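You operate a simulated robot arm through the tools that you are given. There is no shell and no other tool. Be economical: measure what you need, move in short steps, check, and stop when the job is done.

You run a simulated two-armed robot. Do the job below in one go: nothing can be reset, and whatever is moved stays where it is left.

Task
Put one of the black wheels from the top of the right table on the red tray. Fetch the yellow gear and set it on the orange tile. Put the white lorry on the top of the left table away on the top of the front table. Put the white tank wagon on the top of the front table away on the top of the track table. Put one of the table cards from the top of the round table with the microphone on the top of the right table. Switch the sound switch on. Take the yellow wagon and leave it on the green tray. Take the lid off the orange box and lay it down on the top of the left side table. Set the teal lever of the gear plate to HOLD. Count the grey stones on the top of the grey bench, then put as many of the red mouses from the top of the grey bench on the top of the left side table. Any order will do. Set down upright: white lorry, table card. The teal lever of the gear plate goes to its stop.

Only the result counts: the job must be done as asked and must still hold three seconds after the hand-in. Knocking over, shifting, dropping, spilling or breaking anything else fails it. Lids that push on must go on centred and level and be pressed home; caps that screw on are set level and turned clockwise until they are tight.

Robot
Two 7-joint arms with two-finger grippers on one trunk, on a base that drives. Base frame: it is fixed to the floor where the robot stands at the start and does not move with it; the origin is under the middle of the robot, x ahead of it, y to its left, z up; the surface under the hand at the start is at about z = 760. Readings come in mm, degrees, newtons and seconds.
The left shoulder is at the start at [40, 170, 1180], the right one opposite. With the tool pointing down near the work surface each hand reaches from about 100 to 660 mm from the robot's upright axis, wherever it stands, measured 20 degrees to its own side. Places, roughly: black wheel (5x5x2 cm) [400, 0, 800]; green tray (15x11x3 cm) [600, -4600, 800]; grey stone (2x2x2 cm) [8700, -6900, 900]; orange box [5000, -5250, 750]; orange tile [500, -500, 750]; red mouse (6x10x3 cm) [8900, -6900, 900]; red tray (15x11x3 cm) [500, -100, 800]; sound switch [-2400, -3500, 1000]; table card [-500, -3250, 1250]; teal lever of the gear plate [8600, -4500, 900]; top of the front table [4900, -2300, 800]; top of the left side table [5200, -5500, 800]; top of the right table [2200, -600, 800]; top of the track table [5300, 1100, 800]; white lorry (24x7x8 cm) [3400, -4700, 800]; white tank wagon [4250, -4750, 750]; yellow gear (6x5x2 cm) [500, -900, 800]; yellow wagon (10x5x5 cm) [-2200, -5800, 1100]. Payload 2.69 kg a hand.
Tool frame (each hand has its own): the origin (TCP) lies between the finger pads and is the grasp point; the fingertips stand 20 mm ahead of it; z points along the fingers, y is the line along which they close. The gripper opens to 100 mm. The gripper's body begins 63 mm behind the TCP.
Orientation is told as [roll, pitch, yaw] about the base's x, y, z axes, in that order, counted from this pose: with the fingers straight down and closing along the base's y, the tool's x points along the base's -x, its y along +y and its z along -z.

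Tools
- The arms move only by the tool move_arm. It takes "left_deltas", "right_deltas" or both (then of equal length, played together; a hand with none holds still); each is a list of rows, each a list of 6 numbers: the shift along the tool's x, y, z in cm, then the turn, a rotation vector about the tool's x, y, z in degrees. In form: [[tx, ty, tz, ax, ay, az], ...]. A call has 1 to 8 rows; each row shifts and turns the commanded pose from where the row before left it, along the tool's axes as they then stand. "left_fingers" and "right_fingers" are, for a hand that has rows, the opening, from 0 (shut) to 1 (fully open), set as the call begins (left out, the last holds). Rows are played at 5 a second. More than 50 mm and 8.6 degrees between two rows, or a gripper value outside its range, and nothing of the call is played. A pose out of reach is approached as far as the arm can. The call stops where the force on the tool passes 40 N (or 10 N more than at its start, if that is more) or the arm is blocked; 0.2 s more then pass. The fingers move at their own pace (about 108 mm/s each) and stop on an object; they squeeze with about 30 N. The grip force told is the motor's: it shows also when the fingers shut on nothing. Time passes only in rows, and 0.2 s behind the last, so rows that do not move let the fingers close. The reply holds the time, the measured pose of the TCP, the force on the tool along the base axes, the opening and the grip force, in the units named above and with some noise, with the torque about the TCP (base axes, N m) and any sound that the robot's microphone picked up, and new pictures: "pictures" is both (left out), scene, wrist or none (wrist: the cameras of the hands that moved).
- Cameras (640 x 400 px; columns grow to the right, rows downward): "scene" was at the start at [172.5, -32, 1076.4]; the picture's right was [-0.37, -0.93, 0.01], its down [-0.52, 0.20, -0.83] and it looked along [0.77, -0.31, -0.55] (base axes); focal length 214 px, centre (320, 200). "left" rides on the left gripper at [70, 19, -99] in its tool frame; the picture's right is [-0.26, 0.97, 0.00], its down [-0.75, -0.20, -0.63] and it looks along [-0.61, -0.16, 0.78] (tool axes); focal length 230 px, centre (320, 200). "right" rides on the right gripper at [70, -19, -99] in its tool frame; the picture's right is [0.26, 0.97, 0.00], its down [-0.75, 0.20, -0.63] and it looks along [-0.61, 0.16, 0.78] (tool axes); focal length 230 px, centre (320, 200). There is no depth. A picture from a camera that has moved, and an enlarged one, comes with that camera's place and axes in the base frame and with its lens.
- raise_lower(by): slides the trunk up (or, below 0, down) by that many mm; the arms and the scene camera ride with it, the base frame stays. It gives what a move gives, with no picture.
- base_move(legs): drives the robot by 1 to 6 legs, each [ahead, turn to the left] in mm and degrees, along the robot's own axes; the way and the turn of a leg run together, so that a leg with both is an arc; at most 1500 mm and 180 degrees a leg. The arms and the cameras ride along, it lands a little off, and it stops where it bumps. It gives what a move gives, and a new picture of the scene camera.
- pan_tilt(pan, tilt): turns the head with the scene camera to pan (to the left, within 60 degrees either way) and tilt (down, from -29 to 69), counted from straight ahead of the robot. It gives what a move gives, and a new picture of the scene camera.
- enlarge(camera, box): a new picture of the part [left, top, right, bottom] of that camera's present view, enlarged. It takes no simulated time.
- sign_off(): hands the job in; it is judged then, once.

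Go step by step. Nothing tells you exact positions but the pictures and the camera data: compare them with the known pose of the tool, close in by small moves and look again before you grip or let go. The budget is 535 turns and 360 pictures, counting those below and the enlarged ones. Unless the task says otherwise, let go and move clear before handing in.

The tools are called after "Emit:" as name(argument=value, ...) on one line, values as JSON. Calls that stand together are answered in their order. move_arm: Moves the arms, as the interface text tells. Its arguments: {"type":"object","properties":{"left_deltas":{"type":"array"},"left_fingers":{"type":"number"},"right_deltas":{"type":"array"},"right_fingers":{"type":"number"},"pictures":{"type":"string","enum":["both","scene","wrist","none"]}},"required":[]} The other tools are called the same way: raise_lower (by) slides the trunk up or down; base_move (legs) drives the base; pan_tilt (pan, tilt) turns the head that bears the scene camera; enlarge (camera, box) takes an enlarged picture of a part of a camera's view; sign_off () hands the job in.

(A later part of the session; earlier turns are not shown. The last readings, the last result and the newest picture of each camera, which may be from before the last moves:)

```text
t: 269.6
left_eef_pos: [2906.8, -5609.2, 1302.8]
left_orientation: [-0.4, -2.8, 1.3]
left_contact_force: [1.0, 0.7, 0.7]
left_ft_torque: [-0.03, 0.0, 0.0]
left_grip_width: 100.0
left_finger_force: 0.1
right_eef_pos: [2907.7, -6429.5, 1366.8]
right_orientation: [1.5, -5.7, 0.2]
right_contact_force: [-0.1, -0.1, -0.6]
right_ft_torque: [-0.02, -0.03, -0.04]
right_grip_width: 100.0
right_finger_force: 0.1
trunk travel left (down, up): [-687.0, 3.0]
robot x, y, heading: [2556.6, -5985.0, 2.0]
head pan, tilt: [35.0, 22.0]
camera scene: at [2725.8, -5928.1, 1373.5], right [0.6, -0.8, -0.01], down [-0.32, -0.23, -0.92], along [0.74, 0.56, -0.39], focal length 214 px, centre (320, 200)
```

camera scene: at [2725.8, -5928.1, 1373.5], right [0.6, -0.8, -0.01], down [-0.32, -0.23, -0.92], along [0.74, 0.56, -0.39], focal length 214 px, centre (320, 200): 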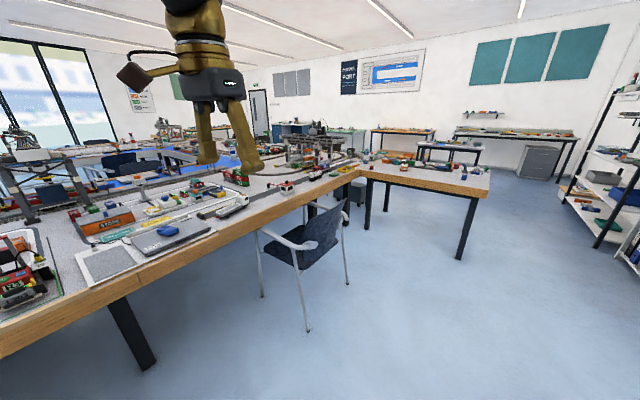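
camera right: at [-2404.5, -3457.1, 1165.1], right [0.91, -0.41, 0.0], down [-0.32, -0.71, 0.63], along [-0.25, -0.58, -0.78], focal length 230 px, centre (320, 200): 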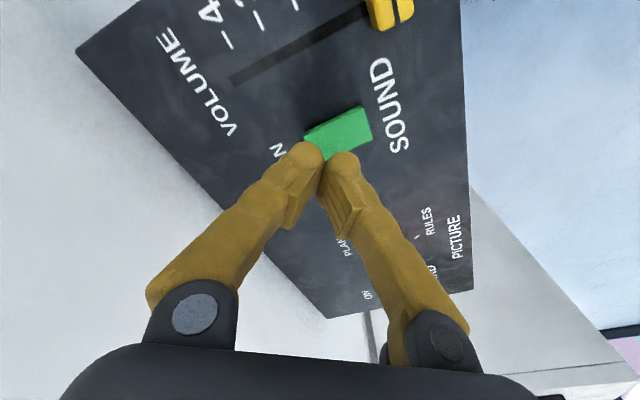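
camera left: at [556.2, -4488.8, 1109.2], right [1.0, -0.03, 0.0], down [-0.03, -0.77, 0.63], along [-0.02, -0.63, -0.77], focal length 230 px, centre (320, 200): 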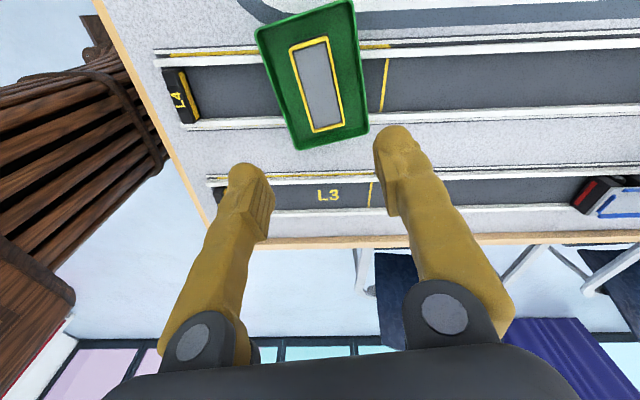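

Emit:
enlarge(camera="scene", box=[30, 130, 290, 290])

Emit:
enlarge(camera="scene", box=[250, 130, 510, 290])

```text
2.46 times, centred on (160, 210) of scene
camera zoom: at [2725.8, -5928.1, 1373.5], right [0.6, -0.8, -0.01], down [-0.32, -0.23, -0.92], along [0.74, 0.56, -0.39], focal length 528 px, centre (714, 175)
```

zoom: 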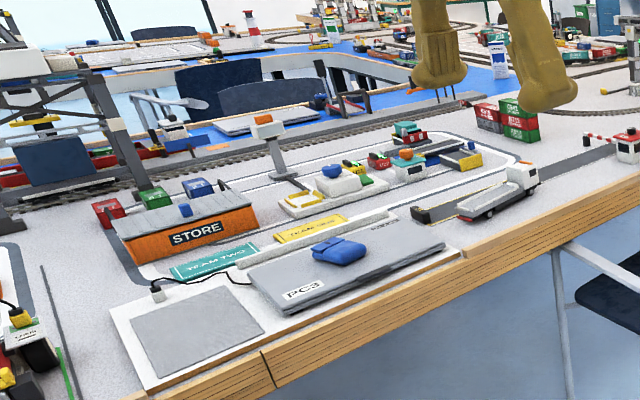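

```text
2.46 times, centred on (380, 210) of scene
camera zoom: at [2725.8, -5928.1, 1373.5], right [0.6, -0.8, -0.01], down [-0.32, -0.23, -0.92], along [0.74, 0.56, -0.39], focal length 528 px, centre (172, 175)
```

zoom: 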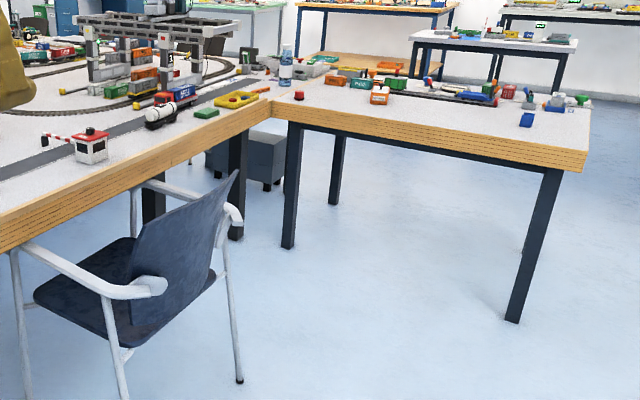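

I found the lorry near [3401,-4700], lying along x close to the south edge, and the tank wagon further on near the corner. A chair stands at x 3460–3980, so I go to x≈3080 and face north.

Emit:
base_move(legs=[[530, 0], [0, 44], [0, 44], [600, 0]])

Emit:
pan_tilt(pan=-20, tilt=32)

```text
t: 279.9
left_eef_pos: [2705.4, -4993.8, 1304.0]
left_orientation: [-0.6, -2.8, 89.8]
left_contact_force: [-0.3, 0.1, 0.3]
left_ft_torque: [0.0, 0.02, 0.04]
left_grip_width: 100.0
left_finger_force: 0.0
right_eef_pos: [3524.7, -5014.5, 1364.5]
right_orientation: [1.5, -5.7, 88.9]
right_contact_force: [1.1, 0.6, 0.3]
right_ft_torque: [-0.02, 0.02, 0.0]
right_grip_width: 100.0
right_finger_force: 0.1
trunk travel left (down, up): [-687.0, 3.0]
robot x, y, heading: [3071.0, -5355.6, 91.0]
head pan, tilt: [35.0, 22.0]
camera scene: at [3019.2, -5182.9, 1373.4], right [0.81, 0.58, -0.01], down [0.22, -0.32, -0.92], along [-0.54, 0.75, -0.39], focal length 214 px, centre (320, 200)
```

scene: 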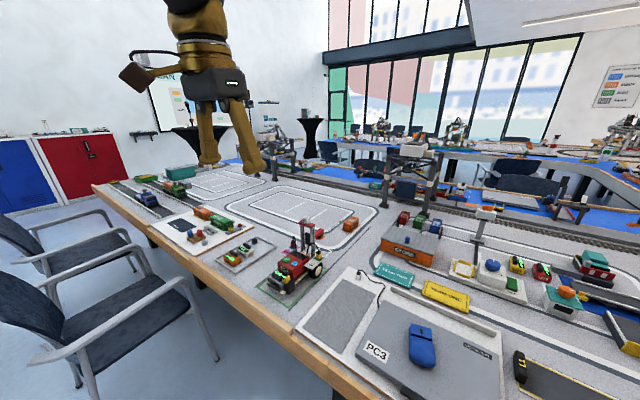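

```text
t: 281.2
left_eef_pos: [2706.3, -5015.4, 1308.2]
left_orientation: [-0.7, -3.9, 90.0]
left_contact_force: [-0.9, -0.1, -0.2]
left_ft_torque: [0.02, -0.03, -0.04]
left_grip_width: 100.0
left_finger_force: 0.0
right_eef_pos: [3522.7, -5041.3, 1353.1]
right_orientation: [1.5, -2.6, 89.0]
right_contact_force: [-0.6, -0.5, -0.5]
right_ft_torque: [0.01, -0.02, -0.01]
right_grip_width: 100.1
right_finger_force: 0.1
trunk travel left (down, up): [-687.0, 3.0]
robot x, y, heading: [3072.5, -5353.0, 90.5]
head pan, tilt: [-20.0, 32.0]
camera scene: at [3102.2, -5174.5, 1357.4], right [0.94, -0.33, 0.01], down [-0.17, -0.51, -0.84], along [0.28, 0.79, -0.54], focal length 214 px, centre (320, 200)
```

scene: 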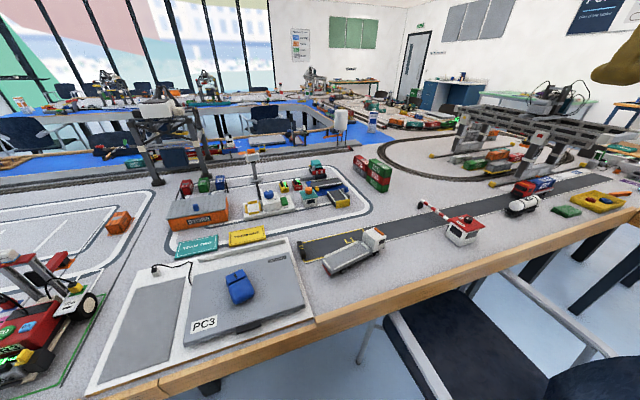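

Emit:
enlarge(camera="scene", box=[400, 130, 640, 280])

Emit:
enlarge(camera="scene", box=[280, 190, 440, 300])

```text
2.67 times, centred on (520, 205) of scene
camera zoom: at [3102.2, -5174.5, 1357.4], right [0.94, -0.33, 0.01], down [-0.17, -0.51, -0.84], along [0.28, 0.79, -0.54], focal length 572 px, centre (-213, 187)
```

zoom: 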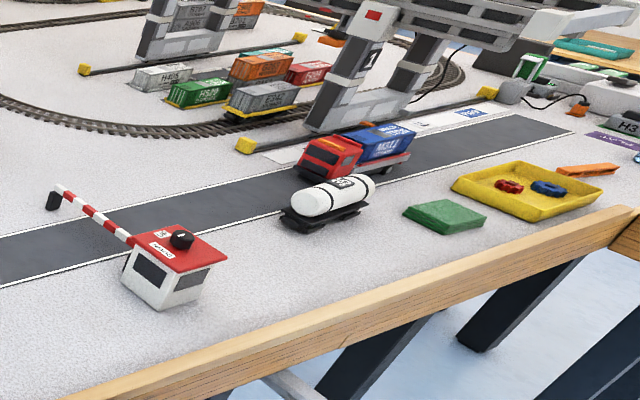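

```text
3.64 times, centred on (360, 245) of scene
camera zoom: at [3102.2, -5174.5, 1357.4], right [0.94, -0.33, 0.01], down [-0.17, -0.51, -0.84], along [0.28, 0.79, -0.54], focal length 780 px, centre (174, 36)
```

zoom: 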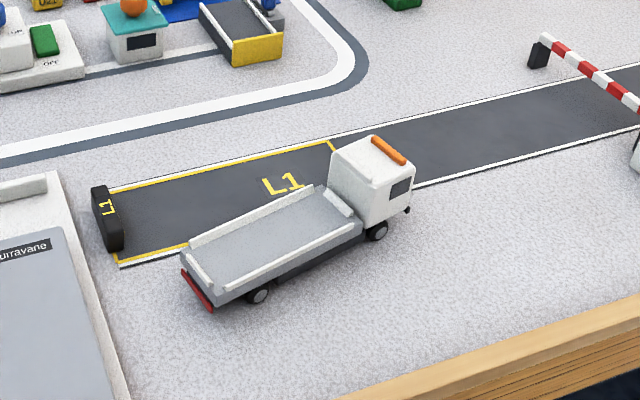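

I'll drive to the table edge, lower the trunk, and rotate the right hand to close across the lorry.

Emit:
base_move(legs=[[145, 0]])

Emit:
raise_lower(by=-280)

Emit:
move_arm(right_deltas=[[0, 0, 0, 0, 0, -8], [0, 0, 0, 0, 0, -8], [0, 0, 0, 0, 0, -8], [0, 0, 0, 0, 0, -8], [0, 0, 0, 0, 0, -8], [0, 0, 0, 0, 0, -8], [0, 0, 0, 0, 0, -8], [0, 0, 0, 0, 0, -8]], right_fingers=1, pictures="none")

Emit:
move_arm(right_deltas=[[0, 0, 0, 0, 0, -8], [0, 0, 0, 0, 0, -8], [0, 0, 0, 0, 0, -8], [0, 0, 0, 0, 0, -8], [0, 0, 0, 0, 0, -4], [0, 0, 0, 0, 0, 0]], pictures="none")

```text
t: 282.5
left_eef_pos: [2706.2, -4900.9, 1317.1]
left_orientation: [-0.5, -5.0, 89.7]
left_contact_force: [0.4, 1.1, 0.0]
left_ft_torque: [-0.15, -0.02, 0.01]
left_grip_width: 100.2
left_finger_force: 0.1
right_eef_pos: [3523.2, -4927.4, 1370.0]
right_orientation: [1.6, -6.0, 88.7]
right_contact_force: [-1.2, 1.4, 1.2]
right_ft_torque: [-0.14, -0.06, 0.0]
right_grip_width: 99.9
right_finger_force: 0.0
trunk travel left (down, up): [-687.0, 3.0]
robot x, y, heading: [3070.5, -5212.9, 90.5]
head pan, tilt: [-20.0, 32.0]
camera scene: at [3102.3, -5074.7, 1362.2], right [0.94, -0.33, 0.0], down [-0.18, -0.49, -0.85], along [0.28, 0.81, -0.52], focal length 214 px, centre (320, 200)
```

scene: 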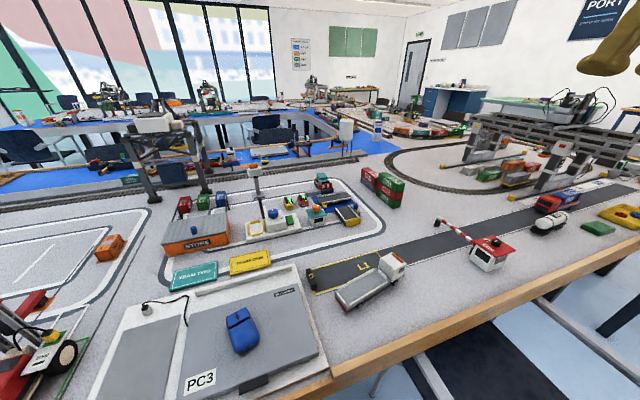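

```text
t: 285.4
left_eef_pos: [2704.4, -4882.0, 1032.5]
left_orientation: [-0.6, -4.2, 89.8]
left_contact_force: [-0.5, 0.0, 0.8]
left_ft_torque: [0.01, -0.01, -0.02]
left_grip_width: 100.0
left_finger_force: 0.1
right_eef_pos: [3521.9, -4912.6, 1069.4]
right_orientation: [1.5, -2.2, 88.7]
right_contact_force: [0.0, 0.1, 0.4]
right_ft_torque: [0.0, -0.01, -0.01]
right_grip_width: 100.3
right_finger_force: 0.0
trunk travel left (down, up): [-407.0, 283.0]
robot x, y, heading: [3072.1, -5211.7, 90.4]
head pan, tilt: [-20.0, 32.0]
```

```text
t: 287.1
left_eef_pos: [2705.3, -4882.2, 1031.5]
left_orientation: [-0.6, -4.3, 89.8]
left_contact_force: [0.0, -0.2, -0.1]
left_ft_torque: [-0.01, -0.02, -0.01]
left_grip_width: 100.2
left_finger_force: 0.1
right_eef_pos: [3522.0, -4908.5, 1080.6]
right_orientation: [-3.3, -3.3, 153.0]
right_contact_force: [-0.3, 0.2, -0.3]
right_ft_torque: [0.01, -0.01, 0.0]
right_grip_width: 100.1
right_finger_force: 0.0
trunk travel left (down, up): [-407.0, 283.0]
robot x, y, heading: [3069.4, -5211.6, 90.8]
head pan, tilt: [-20.0, 32.0]
```

```text
t: 288.6
left_eef_pos: [2706.5, -4881.6, 1030.5]
left_orientation: [-0.5, -4.2, 89.8]
left_contact_force: [-0.2, -0.5, -0.6]
left_ft_torque: [0.01, 0.02, -0.05]
left_grip_width: 100.1
left_finger_force: 0.1
right_eef_pos: [3521.5, -4909.1, 1078.8]
right_orientation: [-4.5, -0.8, -171.0]
right_contact_force: [0.1, -0.4, 0.1]
right_ft_torque: [0.01, 0.03, 0.01]
right_grip_width: 100.1
right_finger_force: 0.0
trunk travel left (down, up): [-407.0, 283.0]
robot x, y, heading: [3075.5, -5211.9, 90.7]
head pan, tilt: [-20.0, 32.0]
```

Emit:
move_arm(right_deltas=[[-1.56, -4.32, 0.5, -4.5, 0.8, 0], [-1.56, -4.32, 1, 0, 0, 0], [-1.56, -4.32, 1, 0, 0, 0], [-1.56, -4.32, 1, 0, 0, 0], [-1.56, -4.32, 1, 0, 0, 0], [0, 0, 4, 0, 0, 0], [0, 0, 4, 0, 0, 0], [0, 0, 0, 0, 0, 0]], pictures="wrist")

```text
t: 290.4
left_eef_pos: [2705.3, -4883.5, 1032.0]
left_orientation: [-0.7, -4.1, 89.8]
left_contact_force: [0.1, 0.3, -0.4]
left_ft_torque: [0.0, 0.01, -0.01]
left_grip_width: 100.1
left_finger_force: 0.1
right_eef_pos: [3411.8, -4703.5, 966.2]
right_orientation: [-0.9, 0.1, -171.1]
right_contact_force: [-0.9, -0.1, 0.3]
right_ft_torque: [0.01, 0.02, -0.01]
right_grip_width: 99.8
right_finger_force: 0.1
trunk travel left (down, up): [-407.0, 283.0]
robot x, y, heading: [3071.4, -5215.7, 90.8]
head pan, tilt: [-20.0, 32.0]
camera right: at [3477.9, -4675.8, 1065.0], right [0.4, -0.92, -0.02], down [-0.71, -0.32, 0.63], along [-0.58, -0.24, -0.78], focal length 230 px, centre (320, 200)
```

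right: 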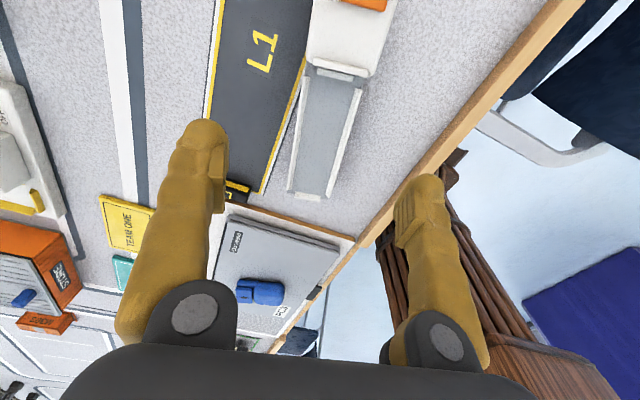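

The lorry's axis is about 9° off x, and I'll grip at [3415,-4712] just behind the cab. Lowering.

Emit:
move_arm(right_deltas=[[0.15, 0.9, 3, -0.9, 0, 0], [0, 0, 4, 0, 0, 0], [0, 0, 4, 0, 0, 0], [0, 0, 0, 0, 0, 0]], pictures="wrist")

```text
t: 291.4
left_eef_pos: [2704.5, -4881.1, 1031.5]
left_orientation: [-0.6, -4.3, 89.8]
left_contact_force: [0.9, 0.6, 0.4]
left_ft_torque: [0.04, 0.01, 0.0]
left_grip_width: 99.9
left_finger_force: 0.0
right_eef_pos: [3412.2, -4710.5, 855.7]
right_orientation: [-0.1, 0.1, -171.3]
right_contact_force: [-0.1, 0.2, 0.1]
right_ft_torque: [0.01, 0.04, 0.01]
right_grip_width: 99.7
right_finger_force: 0.1
trunk travel left (down, up): [-407.0, 283.0]
robot x, y, heading: [3074.5, -5212.6, 90.8]
head pan, tilt: [-20.0, 32.0]
camera right: at [3478.2, -4681.1, 953.7], right [0.4, -0.92, 0.0], down [-0.71, -0.31, 0.63], along [-0.58, -0.25, -0.78], focal length 230 px, centre (320, 200)
```

right: 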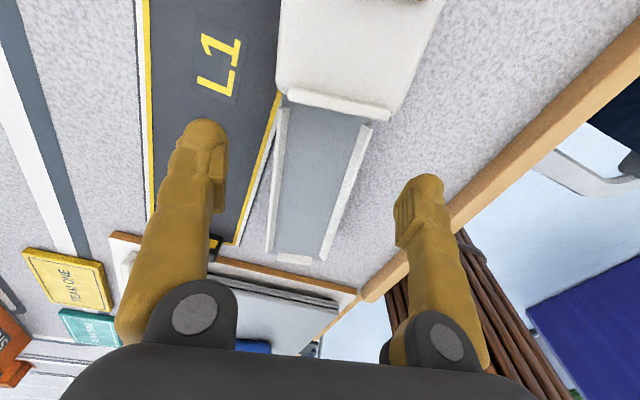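

Centred. I'll lower to grip height and close.

Emit:
move_arm(right_deltas=[[0, 0, 3, 0, 0, 0], [0, 0, 2.9, 0, 0, 0], [0, 0, 0, 0, 0, 0]], pictures="none")

Emit:
move_arm(right_deltas=[[0, 0, 0, 0, 0, 0], [0, 0, 0, 0, 0, 0], [0, 0, 0, 0, 0, 0]], right_fingers=0.2, pictures="wrist")

```text
t: 292.1
left_eef_pos: [2705.1, -4882.4, 1031.7]
left_orientation: [-0.6, -4.2, 89.8]
left_contact_force: [-0.5, 0.5, -0.3]
left_ft_torque: [0.01, 0.02, 0.03]
left_grip_width: 99.9
left_finger_force: 0.0
right_eef_pos: [3413.0, -4711.2, 796.6]
right_orientation: [-0.1, 0.1, -171.3]
right_contact_force: [-0.3, -0.4, -0.8]
right_ft_torque: [0.02, 0.01, 0.02]
right_grip_width: 99.9
right_finger_force: 0.1
trunk travel left (down, up): [-407.0, 283.0]
robot x, y, heading: [3070.5, -5211.2, 90.6]
head pan, tilt: [-20.0, 32.0]
```

```text
t: 292.9
left_eef_pos: [2705.3, -4881.7, 1030.5]
left_orientation: [-0.6, -4.2, 89.8]
left_contact_force: [0.1, 0.2, -0.3]
left_ft_torque: [0.04, 0.02, -0.02]
left_grip_width: 99.9
left_finger_force: 0.2
right_eef_pos: [3415.6, -4710.9, 795.7]
right_orientation: [0.1, 0.2, -171.3]
right_contact_force: [-0.7, 0.0, -0.9]
right_ft_torque: [0.0, -0.01, 0.01]
right_grip_width: 63.4
right_finger_force: 29.8
trunk travel left (down, up): [-407.0, 283.0]
robot x, y, heading: [3071.1, -5215.4, 90.4]
head pan, tilt: [-20.0, 32.0]
camera right: at [3480.4, -4681.1, 894.3], right [0.4, -0.92, 0.0], down [-0.71, -0.31, 0.63], along [-0.58, -0.25, -0.78], focal length 230 px, centre (320, 200)
```

right: 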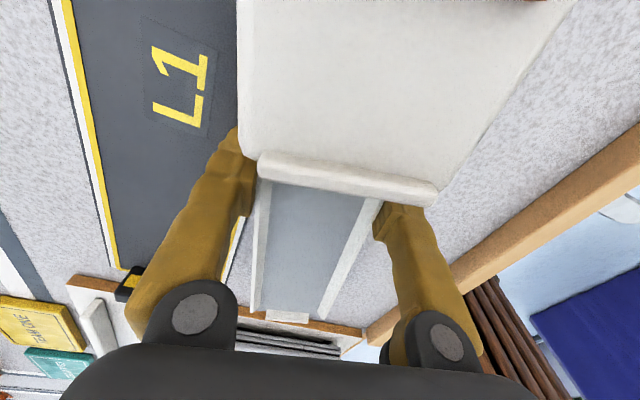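

Gripped at 63 mm. Lifting.

Emit:
move_arm(right_deltas=[[0, 0, -1, 0, 0, 0], [0, 0, -2, 0, 0, 0], [0, 0, -4, 0, 0, 0], [0, 0, -4, 0, 0, 0], [0, 0, 0, 0, 0, 0]], pictures="both")

```text
t: 294.1
left_eef_pos: [2705.6, -4879.9, 1031.4]
left_orientation: [-0.6, -4.2, 89.9]
left_contact_force: [0.3, 0.5, 0.4]
left_ft_torque: [-0.02, 0.0, 0.01]
left_grip_width: 100.1
left_finger_force: 0.1
right_eef_pos: [3415.6, -4711.7, 907.1]
right_orientation: [0.1, 0.0, -171.2]
right_contact_force: [-0.6, -0.4, -3.4]
right_ft_torque: [-0.01, -0.01, 0.02]
right_grip_width: 63.4
right_finger_force: 30.2
trunk travel left (down, up): [-407.0, 283.0]
robot x, y, heading: [3071.6, -5210.9, 90.4]
head pan, tilt: [-20.0, 32.0]
camera scene: at [3101.8, -5037.3, 1077.3], right [0.94, -0.33, 0.01], down [-0.18, -0.51, -0.84], along [0.28, 0.79, -0.54], focal length 214 px, centre (320, 200)
camera right: at [3481.4, -4681.9, 1005.5], right [0.4, -0.92, 0.0], down [-0.71, -0.31, 0.63], along [-0.58, -0.25, -0.78], focal length 230 px, centre (320, 200)
```

scene: 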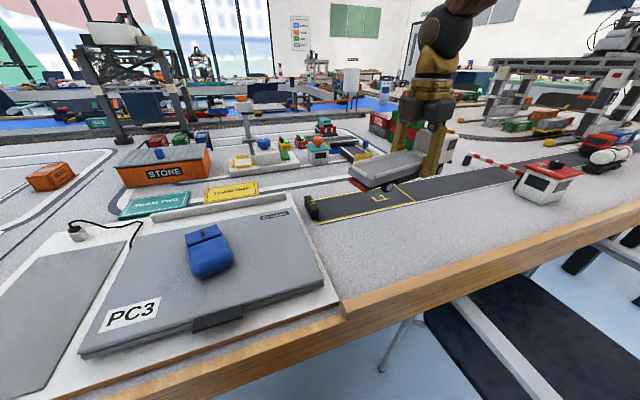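
right: 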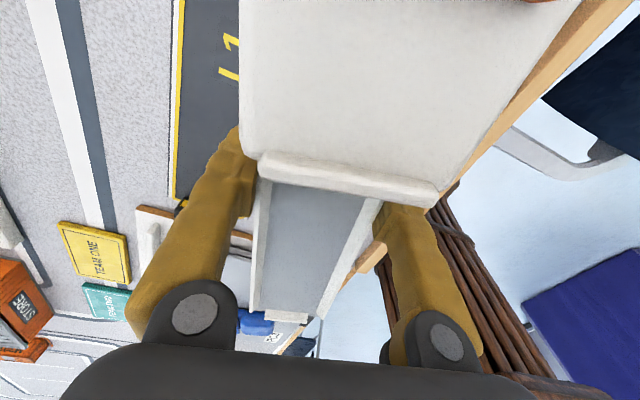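

The lorry is held level. I'll raise and drive around the chair to the front table.

Emit:
raise_lower(by=200)

Emit:
base_move(legs=[[-680, 0], [0, -45], [0, -45], [1230, 0]])

```text
t: 296.3
left_eef_pos: [2704.8, -4881.8, 1231.3]
left_orientation: [-0.6, -4.2, 89.8]
left_contact_force: [0.0, 0.3, 0.3]
left_ft_torque: [-0.04, 0.03, 0.01]
left_grip_width: 100.0
left_finger_force: 0.2
right_eef_pos: [3415.8, -4712.5, 1106.9]
right_orientation: [0.1, 0.0, -171.3]
right_contact_force: [-0.1, 0.0, -3.7]
right_ft_torque: [0.02, -0.01, 0.02]
right_grip_width: 62.9
right_finger_force: 29.6
trunk travel left (down, up): [-607.0, 83.0]
robot x, y, heading: [3075.6, -5212.6, 90.3]
head pan, tilt: [-20.0, 32.0]
```

```text
t: 310.1
left_eef_pos: [4638.4, -5510.5, 1230.2]
left_orientation: [-0.6, -4.2, 0.2]
left_contact_force: [-0.6, -0.1, 0.0]
left_ft_torque: [-0.02, 0.01, 0.01]
left_grip_width: 99.7
left_finger_force: 0.2
right_eef_pos: [4810.7, -6219.8, 1106.4]
right_orientation: [0.0, 0.0, 99.1]
right_contact_force: [-0.5, -0.6, -3.4]
right_ft_torque: [0.03, 0.03, 0.0]
right_grip_width: 62.3
right_finger_force: 29.8
trunk travel left (down, up): [-607.0, 83.0]
robot x, y, heading: [4307.8, -5878.7, 0.9]
head pan, tilt: [-20.0, 32.0]
camera scene: at [4487.3, -5905.1, 1277.3], right [-0.33, -0.94, 0.01], down [-0.52, 0.17, -0.84], along [0.79, -0.28, -0.54], focal length 214 px, centre (320, 200)
```

scene: 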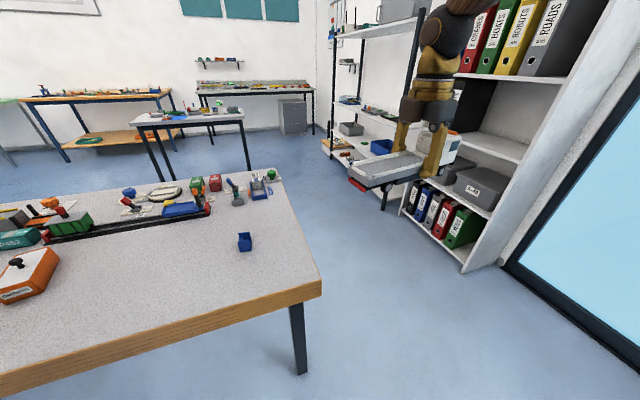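

The left side table and orange box are visible on the way. Now I'll turn left and approach the front table.

Emit:
base_move(legs=[[0, 45], [0, 44], [640, 0]])

Emit:
pan_tilt(pan=0, tilt=32)

```text
t: 315.4
left_eef_pos: [3945.7, -5575.8, 1230.0]
left_orientation: [-1.1, -3.3, 90.3]
left_contact_force: [1.2, 1.8, 0.2]
left_ft_torque: [-0.06, 0.04, -0.03]
left_grip_width: 100.0
left_finger_force: 0.1
right_eef_pos: [4650.5, -5386.1, 1124.8]
right_orientation: [-2.3, -0.1, -170.9]
right_contact_force: [0.6, -0.2, -3.6]
right_ft_torque: [0.0, 0.01, 0.01]
right_grip_width: 62.2
right_finger_force: 29.7
trunk travel left (down, up): [-607.0, 83.0]
robot x, y, heading: [4318.2, -5841.2, 93.2]
head pan, tilt: [-20.0, 32.0]
stopped in leg 3: the robot was blocked; the commanded pose is now the measured one
camera scene: at [4341.5, -5661.1, 1276.8], right [0.96, -0.29, 0.01], down [-0.15, -0.52, -0.84], along [0.25, 0.8, -0.55], focal length 214 px, centre (320, 200)
```

scene: 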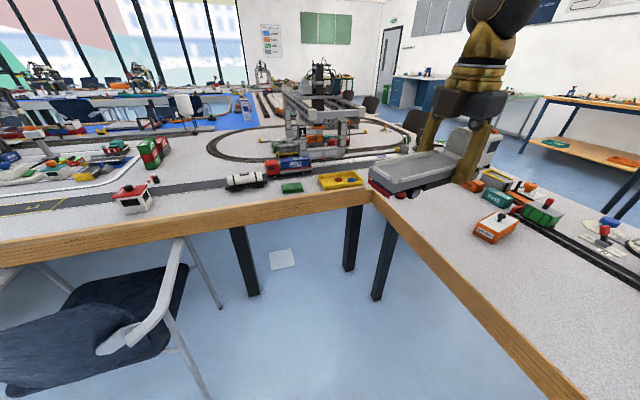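

```text
t: 316.3
left_eef_pos: [3944.1, -5582.8, 1228.4]
left_orientation: [-1.1, -3.2, 90.4]
left_contact_force: [-0.2, -0.8, 0.3]
left_ft_torque: [0.02, 0.01, -0.01]
left_grip_width: 100.1
left_finger_force: 0.0
right_eef_pos: [4648.3, -5391.8, 1128.3]
right_orientation: [-2.6, -0.1, -170.9]
right_contact_force: [-0.6, -0.6, -2.9]
right_ft_torque: [0.01, 0.01, 0.01]
right_grip_width: 62.2
right_finger_force: 29.7
trunk travel left (down, up): [-607.0, 83.0]
robot x, y, heading: [4315.5, -5843.5, 93.1]
head pan, tilt: [0.0, 32.0]
camera scene: at [4309.1, -5662.2, 1277.5], right [1.0, 0.05, 0.0], down [0.03, -0.54, -0.84], along [-0.05, 0.84, -0.54], focal length 214 px, centre (320, 200)
```

scene: 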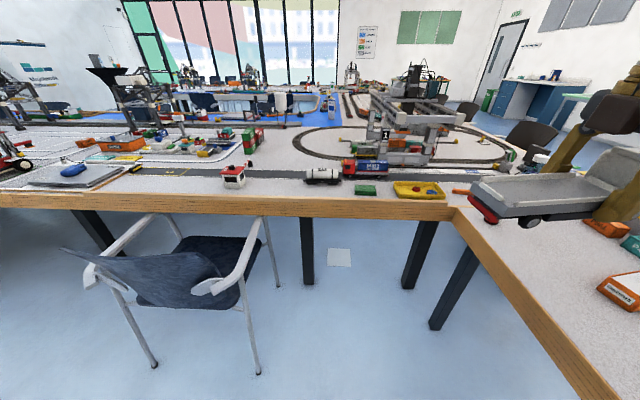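

The left hand had retracted, so I extend it and drive on to the table edge.

Emit:
move_arm(left_deltas=[[-4.5, 0, 0, -1, 3, 0], [-4.5, 0, 0, 0, 0, 0], [-4.5, 0, 0, 0, 0, 0], [-3, 0, 0, 0, 0, 0], [0, 0, 0, 0, 0, 0]], right_deltas=[[0, -4, 0, -2.6, 0, 0], [0, -3, 0, 0, 0, 0], [0, 0, 0, 0, 0, 0], [0, 0, 0, 0, 0, 0], [0, 0, 0, 0, 0, 0]], pictures="none")

Emit:
base_move(legs=[[0, -3], [630, 0]])

```text
t: 317.5
left_eef_pos: [3941.1, -5409.0, 1259.2]
left_orientation: [0.0, -4.0, 90.4]
left_contact_force: [0.2, -0.8, 0.2]
left_ft_torque: [0.05, 0.0, 0.0]
left_grip_width: 99.8
left_finger_force: 0.1
right_eef_pos: [4639.1, -5321.8, 1129.4]
right_orientation: [0.0, 0.0, -170.9]
right_contact_force: [0.3, 0.2, -2.8]
right_ft_torque: [0.04, 0.02, 0.01]
right_grip_width: 61.8
right_finger_force: 29.8
trunk travel left (down, up): [-607.0, 83.0]
robot x, y, heading: [4316.2, -5843.5, 93.4]
head pan, tilt: [0.0, 32.0]
```

```text
t: 318.3
left_eef_pos: [3961.8, -5437.1, 1274.3]
left_orientation: [0.5, -5.9, 88.6]
left_contact_force: [0.1, -0.8, -0.1]
left_ft_torque: [0.07, 0.06, -0.02]
left_grip_width: 100.1
left_finger_force: 0.1
right_eef_pos: [4658.7, -5368.9, 1145.0]
right_orientation: [-2.0, -0.2, -173.0]
right_contact_force: [2.1, -0.8, -2.8]
right_ft_torque: [0.03, 0.06, -0.04]
right_grip_width: 61.9
right_finger_force: 29.6
trunk travel left (down, up): [-607.0, 83.0]
robot x, y, heading: [4316.7, -5842.5, 91.2]
head pan, tilt: [0.0, 32.0]
stopped in leg 1: the robot was blocked; the commanded pose is now the measured one
camera scene: at [4317.2, -5662.0, 1277.5], right [1.0, 0.02, 0.0], down [0.01, -0.54, -0.84], along [-0.02, 0.84, -0.54], focal length 214 px, centre (320, 200)
```

scene: 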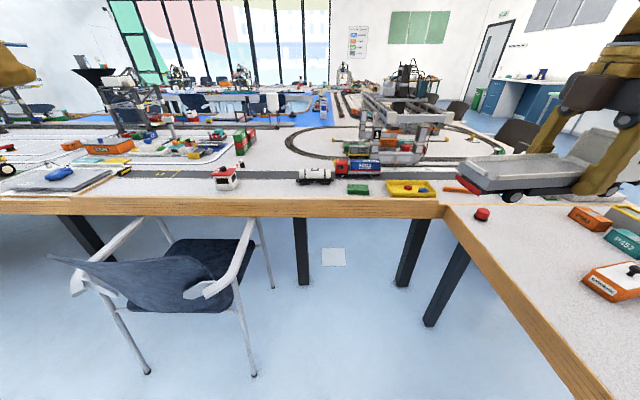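

Emit:
base_move(legs=[[300, 0]])

```text
t: 320.3
left_eef_pos: [3949.5, -5137.4, 1270.8]
left_orientation: [0.5, -5.6, 88.4]
left_contact_force: [0.3, 0.1, -0.4]
left_ft_torque: [0.0, 0.0, 0.01]
left_grip_width: 99.9
left_finger_force: 0.0
right_eef_pos: [4650.1, -5071.1, 1144.8]
right_orientation: [-1.8, -0.1, -173.0]
right_contact_force: [0.2, -0.1, -3.9]
right_ft_torque: [0.0, 0.01, -0.02]
right_grip_width: 62.4
right_finger_force: 30.3
trunk travel left (down, up): [-607.0, 83.0]
robot x, y, heading: [4311.1, -5543.6, 91.1]
head pan, tilt: [0.0, 32.0]
camera scene: at [4307.9, -5364.1, 1277.3], right [1.0, 0.02, 0.0], down [0.01, -0.54, -0.84], along [-0.02, 0.84, -0.54], focal length 214 px, centre (320, 200)
```

scene: 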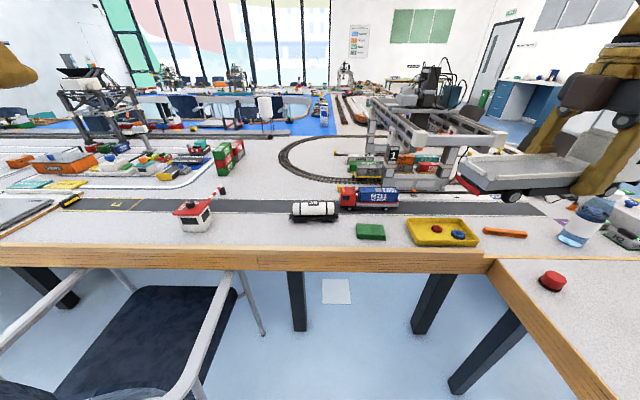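

Emit:
base_move(legs=[[330, 0]])

Emit:
raise_lower(by=-200)

Emit:
pan_tilt(pan=0, tilt=38)

```text
t: 322.5
left_eef_pos: [3947.4, -4831.9, 1277.7]
left_orientation: [0.5, -6.4, 88.1]
left_contact_force: [-0.1, 0.3, -0.2]
left_ft_torque: [-0.04, -0.01, -0.01]
left_grip_width: 100.2
left_finger_force: 0.1
right_eef_pos: [4646.0, -4767.9, 1150.9]
right_orientation: [-2.5, -0.1, -173.4]
right_contact_force: [0.2, 0.6, -3.5]
right_ft_torque: [-0.04, 0.0, 0.01]
right_grip_width: 61.8
right_finger_force: 30.0
trunk travel left (down, up): [-607.0, 83.0]
robot x, y, heading: [4302.8, -5224.5, 90.8]
head pan, tilt: [0.0, 32.0]
camera scene: at [4302.7, -5040.4, 1276.8], right [1.0, 0.02, 0.0], down [0.01, -0.55, -0.84], along [-0.01, 0.84, -0.55], focal length 214 px, centre (320, 200)
```

scene: 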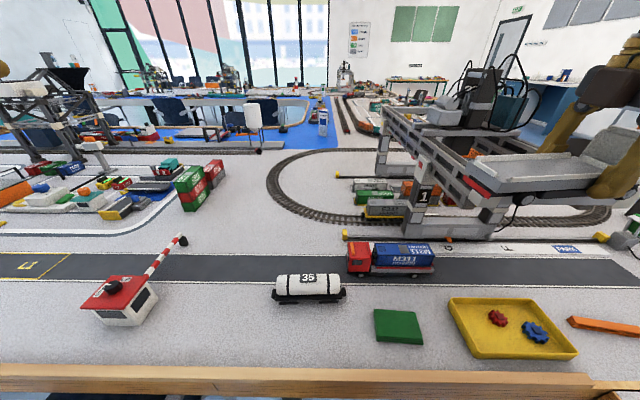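

```text
t: 324.6
left_eef_pos: [3947.8, -4854.3, 1081.7]
left_orientation: [0.5, -7.5, 88.0]
left_contact_force: [-0.1, 0.0, 0.7]
left_ft_torque: [0.01, 0.04, -0.01]
left_grip_width: 100.0
left_finger_force: 0.1
right_eef_pos: [4646.8, -4787.6, 960.6]
right_orientation: [-3.7, -0.1, -173.4]
right_contact_force: [0.0, -0.2, -3.1]
right_ft_torque: [-0.01, 0.03, 0.0]
right_grip_width: 62.0
right_finger_force: 29.8
trunk travel left (down, up): [-407.0, 283.0]
robot x, y, heading: [4306.4, -5223.3, 90.8]
head pan, tilt: [0.0, 32.0]
```

```text
t: 325.3
left_eef_pos: [3948.9, -4855.2, 1083.4]
left_orientation: [0.4, -7.5, 88.1]
left_contact_force: [0.2, 0.1, -0.7]
left_ft_torque: [0.02, -0.01, 0.0]
left_grip_width: 100.0
left_finger_force: 0.1
right_eef_pos: [4647.6, -4787.2, 959.6]
right_orientation: [-3.6, 0.0, -173.4]
right_contact_force: [0.2, 0.7, -2.9]
right_ft_torque: [-0.01, 0.0, 0.0]
right_grip_width: 62.4
right_finger_force: 30.0
trunk travel left (down, up): [-407.0, 283.0]
robot x, y, heading: [4307.3, -5225.8, 90.9]
head pan, tilt: [0.0, 38.0]
camera scene: at [4302.8, -5049.8, 1068.2], right [1.0, 0.02, 0.0], down [0.01, -0.63, -0.78], along [-0.01, 0.78, -0.63], focal length 214 px, centre (320, 200)
```

scene: 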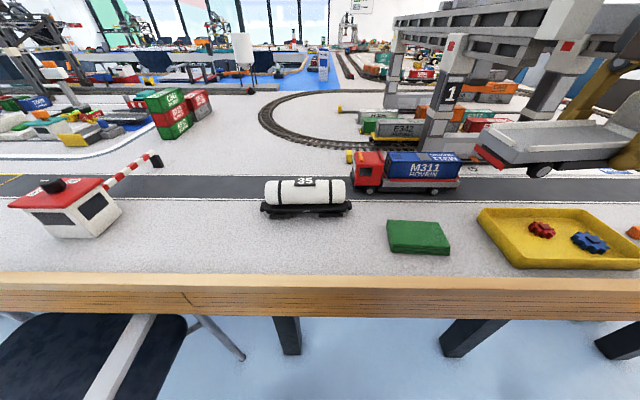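

I see a seam at x≈4098, so the front table begins there. The tank wagon is at about [4266,-4700], so I'll take it first with the left hand, which also leaves room for the lorry.

Emit:
move_arm(left_deltas=[[0, 0, 0, 0, 7.5, 0], [0, 0, 0, 0, 0, 8], [0, 0, 0, 0, 0, 8], [0, 0, 0, 0, 0, 8], [0, 0, 0, 0, 0, 8], [0, 0, 0, 0, 0, 8], [0, 0, 0, 0, 0, 8], [0, 0, 0, 0, 0, 8]], left_fingers=1, pictures="none")

Emit:
move_arm(left_deltas=[[0, 0, 0, 0, 0, 8], [0, 0, 0, 0, 0, 8], [0, 0, 0, 0, 0, 8], [0, 0, 0, 0, 0, 8], [0, 0, 0, 0, 0, 0]], pictures="none")

```text
t: 327.1
left_eef_pos: [3949.1, -4854.6, 1083.2]
left_orientation: [0.2, 0.5, 31.8]
left_contact_force: [-0.7, -0.2, -0.2]
left_ft_torque: [0.0, -0.03, 0.02]
left_grip_width: 100.2
left_finger_force: 0.1
right_eef_pos: [4646.2, -4787.3, 959.7]
right_orientation: [-3.6, -0.1, -173.4]
right_contact_force: [0.1, -0.5, -2.2]
right_ft_torque: [0.03, 0.03, 0.04]
right_grip_width: 62.2
right_finger_force: 29.9
trunk travel left (down, up): [-407.0, 283.0]
robot x, y, heading: [4304.0, -5227.0, 90.9]
head pan, tilt: [0.0, 38.0]
```

```text
t: 328.3
left_eef_pos: [3947.7, -4853.3, 1082.7]
left_orientation: [0.0, 0.5, 0.0]
left_contact_force: [-0.4, -0.2, -0.2]
left_ft_torque: [0.01, -0.01, 0.01]
left_grip_width: 100.3
left_finger_force: 0.1
right_eef_pos: [4647.1, -4786.9, 959.3]
right_orientation: [-3.7, -0.1, -173.4]
right_contact_force: [0.2, -0.3, -4.0]
right_ft_torque: [-0.02, 0.0, -0.01]
right_grip_width: 62.0
right_finger_force: 29.7
trunk travel left (down, up): [-407.0, 283.0]
robot x, y, heading: [4304.4, -5226.8, 90.8]
head pan, tilt: [0.0, 38.0]
```

Emit:
move_arm(left_deltas=[[-3.98, 1.98, 0, 0, 0, 0], [-3.98, 1.98, 0, 0, 0, 0], [-3.98, 1.98, 0, 0, 0, 0], [-3.98, 1.98, 0, 0, 0, 0], [-3.98, 1.98, 0, 0, 0, 0], [-3.98, 1.98, 0, 0, 0, 0], [-3.98, 1.98, 0, 0, 0, 0], [-3.98, 1.98, 0, 0, 0, 0]], pictures="none")

Emit:
move_arm(left_deltas=[[0, 0, 4, 0, 0, 0], [0, 0, 4, 0, 0, 0], [0, 0, 4, 0, 0, 0], [0, 0, 0, 0, 0, 0]], pictures="wrist")

```text
t: 330.1
left_eef_pos: [4267.8, -4694.0, 1078.7]
left_orientation: [-0.3, 0.6, 0.2]
left_contact_force: [0.0, 0.7, 1.1]
left_ft_torque: [0.01, 0.07, 0.02]
left_grip_width: 100.1
left_finger_force: 0.1
right_eef_pos: [4647.0, -4787.2, 958.1]
right_orientation: [-3.5, -0.1, -173.4]
right_contact_force: [1.4, 0.1, -2.5]
right_ft_torque: [0.0, 0.04, -0.04]
right_grip_width: 61.8
right_finger_force: 30.0
trunk travel left (down, up): [-407.0, 283.0]
robot x, y, heading: [4301.2, -5227.2, 91.1]
head pan, tilt: [0.0, 38.0]
```

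```text
t: 331.1
left_eef_pos: [4264.1, -4697.2, 958.3]
left_orientation: [0.0, 0.5, 0.1]
left_contact_force: [1.4, 0.0, 0.2]
left_ft_torque: [0.02, -0.01, 0.04]
left_grip_width: 100.0
left_finger_force: 0.1
right_eef_pos: [4647.3, -4787.5, 959.6]
right_orientation: [-3.5, -0.1, -173.4]
right_contact_force: [1.3, 0.0, -2.1]
right_ft_torque: [0.02, -0.01, -0.03]
right_grip_width: 62.1
right_finger_force: 29.7
trunk travel left (down, up): [-407.0, 283.0]
robot x, y, heading: [4301.3, -5224.2, 90.6]
head pan, tilt: [0.0, 38.0]
camera left: at [4195.9, -4677.3, 1058.3], right [0.26, 0.97, 0.0], down [0.76, -0.2, 0.62], along [0.6, -0.16, -0.78], focal length 230 px, centre (320, 200)
```

left: 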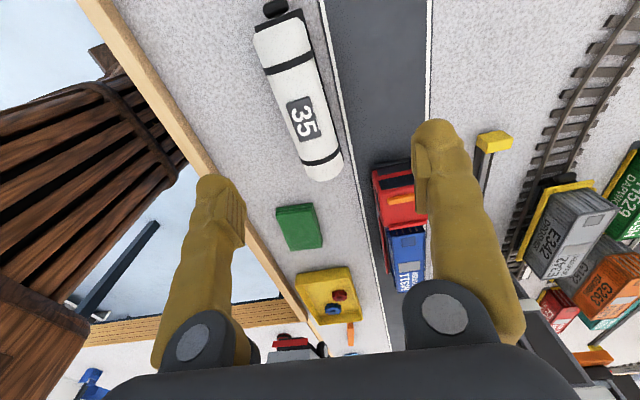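

The tank's axis is centred at about [4272,-4714]. I'll centre and lower.

Emit:
move_arm(left_deltas=[[-0.8, -1.7, 2, 0, 0, -1.8], [0, 0, 3, 0, 0, 0], [0, 0, 3, 0, 0, 0], [0, 0, 0, 0, 0, 0]], pictures="both")

```text
t: 332.1
left_eef_pos: [4272.2, -4712.9, 878.2]
left_orientation: [0.1, 0.6, 1.9]
left_contact_force: [0.1, 0.2, -0.2]
left_ft_torque: [-0.01, -0.01, -0.02]
left_grip_width: 99.9
left_finger_force: 0.0
right_eef_pos: [4646.3, -4787.3, 959.8]
right_orientation: [-3.5, -0.3, -173.5]
right_contact_force: [-0.2, 0.8, -2.3]
right_ft_torque: [0.01, 0.01, 0.0]
right_grip_width: 62.1
right_finger_force: 30.3
trunk travel left (down, up): [-407.0, 283.0]
robot x, y, heading: [4301.3, -5223.9, 91.1]
head pan, tilt: [0.0, 38.0]
camera scene: at [4302.8, -5049.8, 1068.1], right [1.0, 0.02, 0.0], down [0.01, -0.63, -0.78], along [-0.01, 0.78, -0.63], focal length 214 px, centre (320, 200)
camera left: at [4202.6, -4696.2, 978.3], right [0.23, 0.97, 0.0], down [0.76, -0.17, 0.62], along [0.61, -0.14, -0.78], focal length 230 px, centre (320, 200)
```

scene: 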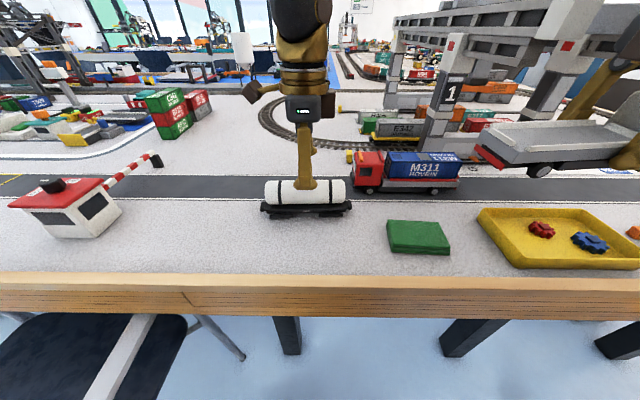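
left: 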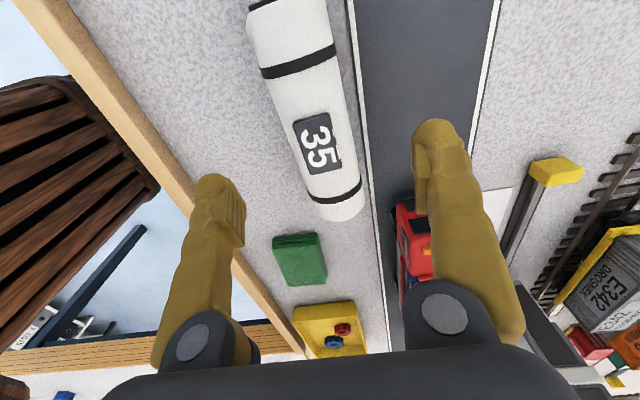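

Centred on the tank. I'll lower and grip.

Emit:
move_arm(left_deltas=[[0, 0, 3, 0, 0, 0], [0, 0, 2.9, 0, 0, 0], [0, 0, 0, 0, 0, 0]], pictures="none")

Emit:
move_arm(left_deltas=[[0, 0, 0, 0, 0, 0], [0, 0, 0, 0, 0, 0], [0, 0, 0, 0, 0, 0]], left_fingers=0.1, pictures="none")

Emit:
move_arm(left_deltas=[[0, 0, -1, 0, 0, 0], [0, 0, -2, 0, 0, 0], [0, 0, -3, 0, 0, 0], [0, 0, 0, 0, 0, 0]], pictures="both")

```text
t: 332.9
left_eef_pos: [4270.8, -4712.0, 821.3]
left_orientation: [0.0, 0.6, 1.9]
left_contact_force: [0.1, 0.4, 0.6]
left_ft_torque: [0.01, 0.01, 0.01]
left_grip_width: 100.2
left_finger_force: 0.0
right_eef_pos: [4646.7, -4788.0, 959.2]
right_orientation: [-3.6, -0.1, -173.5]
right_contact_force: [0.7, -0.5, -2.0]
right_ft_torque: [0.01, 0.04, -0.05]
right_grip_width: 61.8
right_finger_force: 29.2
trunk travel left (down, up): [-407.0, 283.0]
robot x, y, heading: [4305.8, -5226.8, 90.9]
head pan, tilt: [0.0, 38.0]
```

```text
t: 333.7
left_eef_pos: [4271.2, -4711.7, 820.1]
left_orientation: [-0.1, 0.7, 1.9]
left_contact_force: [0.2, 0.1, 1.1]
left_ft_torque: [-0.04, 0.03, 0.05]
left_grip_width: 43.5
left_finger_force: 29.7
right_eef_pos: [4646.5, -4787.5, 958.4]
right_orientation: [-3.6, 0.0, -173.4]
right_contact_force: [0.4, 0.2, -2.3]
right_ft_torque: [0.01, -0.02, 0.0]
right_grip_width: 61.9
right_finger_force: 29.4
trunk travel left (down, up): [-407.0, 283.0]
robot x, y, heading: [4303.2, -5228.5, 90.9]
head pan, tilt: [0.0, 38.0]
```

```text
t: 334.7
left_eef_pos: [4271.4, -4710.7, 879.8]
left_orientation: [-0.1, 0.6, 1.9]
left_contact_force: [0.1, 1.1, -2.4]
left_ft_torque: [0.01, 0.02, -0.01]
left_grip_width: 43.3
left_finger_force: 30.2
right_eef_pos: [4646.3, -4787.1, 959.3]
right_orientation: [-3.5, 0.0, -173.5]
right_contact_force: [0.0, 0.1, -2.2]
right_ft_torque: [-0.02, -0.01, 0.03]
right_grip_width: 61.9
right_finger_force: 29.8
trunk travel left (down, up): [-407.0, 283.0]
robot x, y, heading: [4302.5, -5225.6, 91.1]
head pan, tilt: [0.0, 38.0]
camera scene: at [4302.8, -5049.2, 1068.0], right [1.0, 0.02, 0.0], down [0.01, -0.63, -0.78], along [-0.01, 0.78, -0.63], focal length 214 px, centre (320, 200)
camera left: at [4201.6, -4693.9, 979.5], right [0.23, 0.97, 0.0], down [0.76, -0.17, 0.62], along [0.61, -0.14, -0.78], focal length 230 px, centre (320, 200)
```

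scene: 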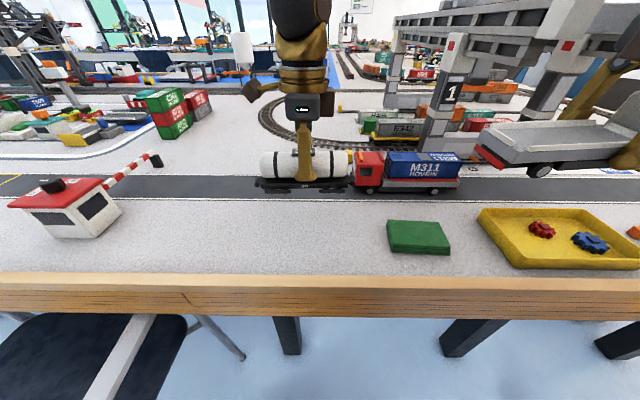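
left: 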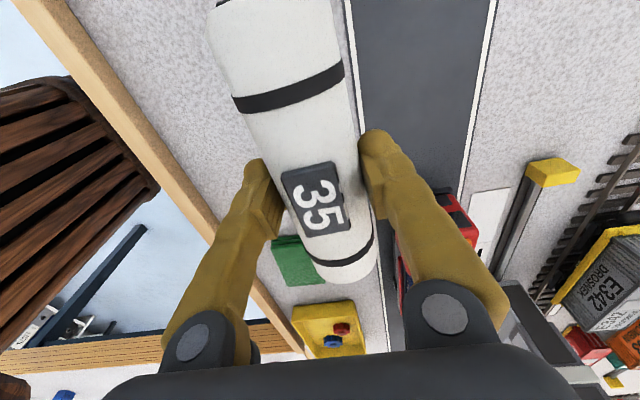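

The tank wagon is held. I'll raise it and swing it out to the left side.

Emit:
move_arm(left_deltas=[[0, 0, -4.8, 0, 0, 0], [0, 0, -4.8, 0, 0, 0], [0, 0, -4.8, 0, 0, 0], [0, 0, -4.8, 0, 0, 0], [3.98, -1.8, 0, 0, 0, 0], [3.98, -1.8, 0, 0, 0, 0], [3.98, -1.8, 0, 0, 0, 0], [3.98, -1.8, 0, 0, 0, 0]], pictures="none")

Emit:
move_arm(left_deltas=[[3.98, -1.8, 0, 0, 0, 0], [3.98, -1.8, 0, 0, 0, 0], [3.98, -1.8, 0, 0, 0, 0], [3.98, -1.8, 0, 0, 0, 0], [0, 0, 0, 0, 0, 0]], right_deltas=[[-3, 0, 0, -3.5, 0, 0], [-4.5, 0, 0, 0, 0, 0], [-4.5, 0, 0, 0, 0, 0], [-4.5, 0, 0, 0, 0, 0], [0, 0, 0, 0, 0, 0]], pictures="scene")

```text
t: 336.5
left_eef_pos: [4114.5, -4788.9, 1075.3]
left_orientation: [0.1, 0.6, 1.9]
left_contact_force: [-1.0, 0.2, -2.5]
left_ft_torque: [0.0, -0.02, -0.02]
left_grip_width: 42.8
left_finger_force: 29.8
right_eef_pos: [4646.2, -4787.4, 960.1]
right_orientation: [-3.6, 0.0, -173.4]
right_contact_force: [0.6, -0.6, -2.2]
right_ft_torque: [0.0, -0.02, -0.01]
right_grip_width: 62.0
right_finger_force: 29.6
trunk travel left (down, up): [-407.0, 283.0]
robot x, y, heading: [4300.8, -5226.7, 91.1]
head pan, tilt: [0.0, 38.0]
```

```text
t: 337.7
left_eef_pos: [3960.5, -4865.4, 1076.6]
left_orientation: [0.1, 0.6, 1.8]
left_contact_force: [0.2, 0.0, -2.6]
left_ft_torque: [0.0, 0.0, 0.0]
left_grip_width: 43.0
left_finger_force: 30.4
right_eef_pos: [4484.3, -4808.4, 958.7]
right_orientation: [0.1, -0.1, -173.4]
right_contact_force: [-0.1, 0.2, -2.9]
right_ft_torque: [-0.01, 0.04, 0.0]
right_grip_width: 62.2
right_finger_force: 29.3
trunk travel left (down, up): [-407.0, 283.0]
robot x, y, heading: [4305.3, -5223.5, 91.1]
head pan, tilt: [0.0, 38.0]
camera scene: at [4303.5, -5049.3, 1068.0], right [1.0, 0.02, 0.0], down [0.01, -0.63, -0.78], along [-0.01, 0.78, -0.63], focal length 214 px, centre (320, 200)
```

scene: 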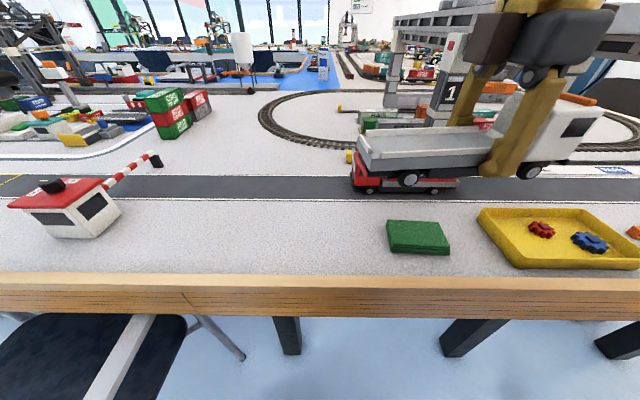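

Now I'll bring the lorry over the freed spot at [4290,-4755] and lower it.

Emit:
move_arm(right_deltas=[[-3.73, -1.5, 0, 0, 0, 0], [-3.73, -1.5, 0, 0, 0, 0], [-3.73, -1.5, 0, 0, 0, 0], [-3.73, -1.5, 0, 0, 0, 0], [-3.73, -1.5, 0, 0, 0, 0], [0, 0, 3, 0, 0, 6.6], [0, 0, 4, 0, 0, 0], [0, 0, 0, 0, 0, 0]], pictures="scene")

```text
t: 339.5
left_eef_pos: [3959.6, -4866.4, 1075.3]
left_orientation: [0.0, 0.5, 2.0]
left_contact_force: [0.2, 0.3, -2.6]
left_ft_torque: [0.02, 0.0, 0.0]
left_grip_width: 42.7
left_finger_force: 30.1
right_eef_pos: [4288.4, -4753.9, 888.3]
right_orientation: [-0.1, 0.1, -180.0]
right_contact_force: [0.6, 0.0, -3.1]
right_ft_torque: [0.02, 0.01, -0.02]
right_grip_width: 62.0
right_finger_force: 29.8
trunk travel left (down, up): [-407.0, 283.0]
robot x, y, heading: [4304.1, -5228.0, 90.9]
head pan, tilt: [0.0, 38.0]
camera scene: at [4302.7, -5050.1, 1068.2], right [1.0, 0.02, 0.0], down [0.01, -0.63, -0.78], along [-0.01, 0.78, -0.63], focal length 214 px, centre (320, 200)
```

scene: 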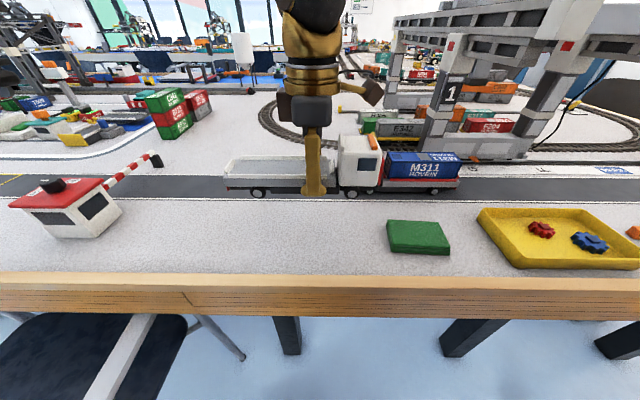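

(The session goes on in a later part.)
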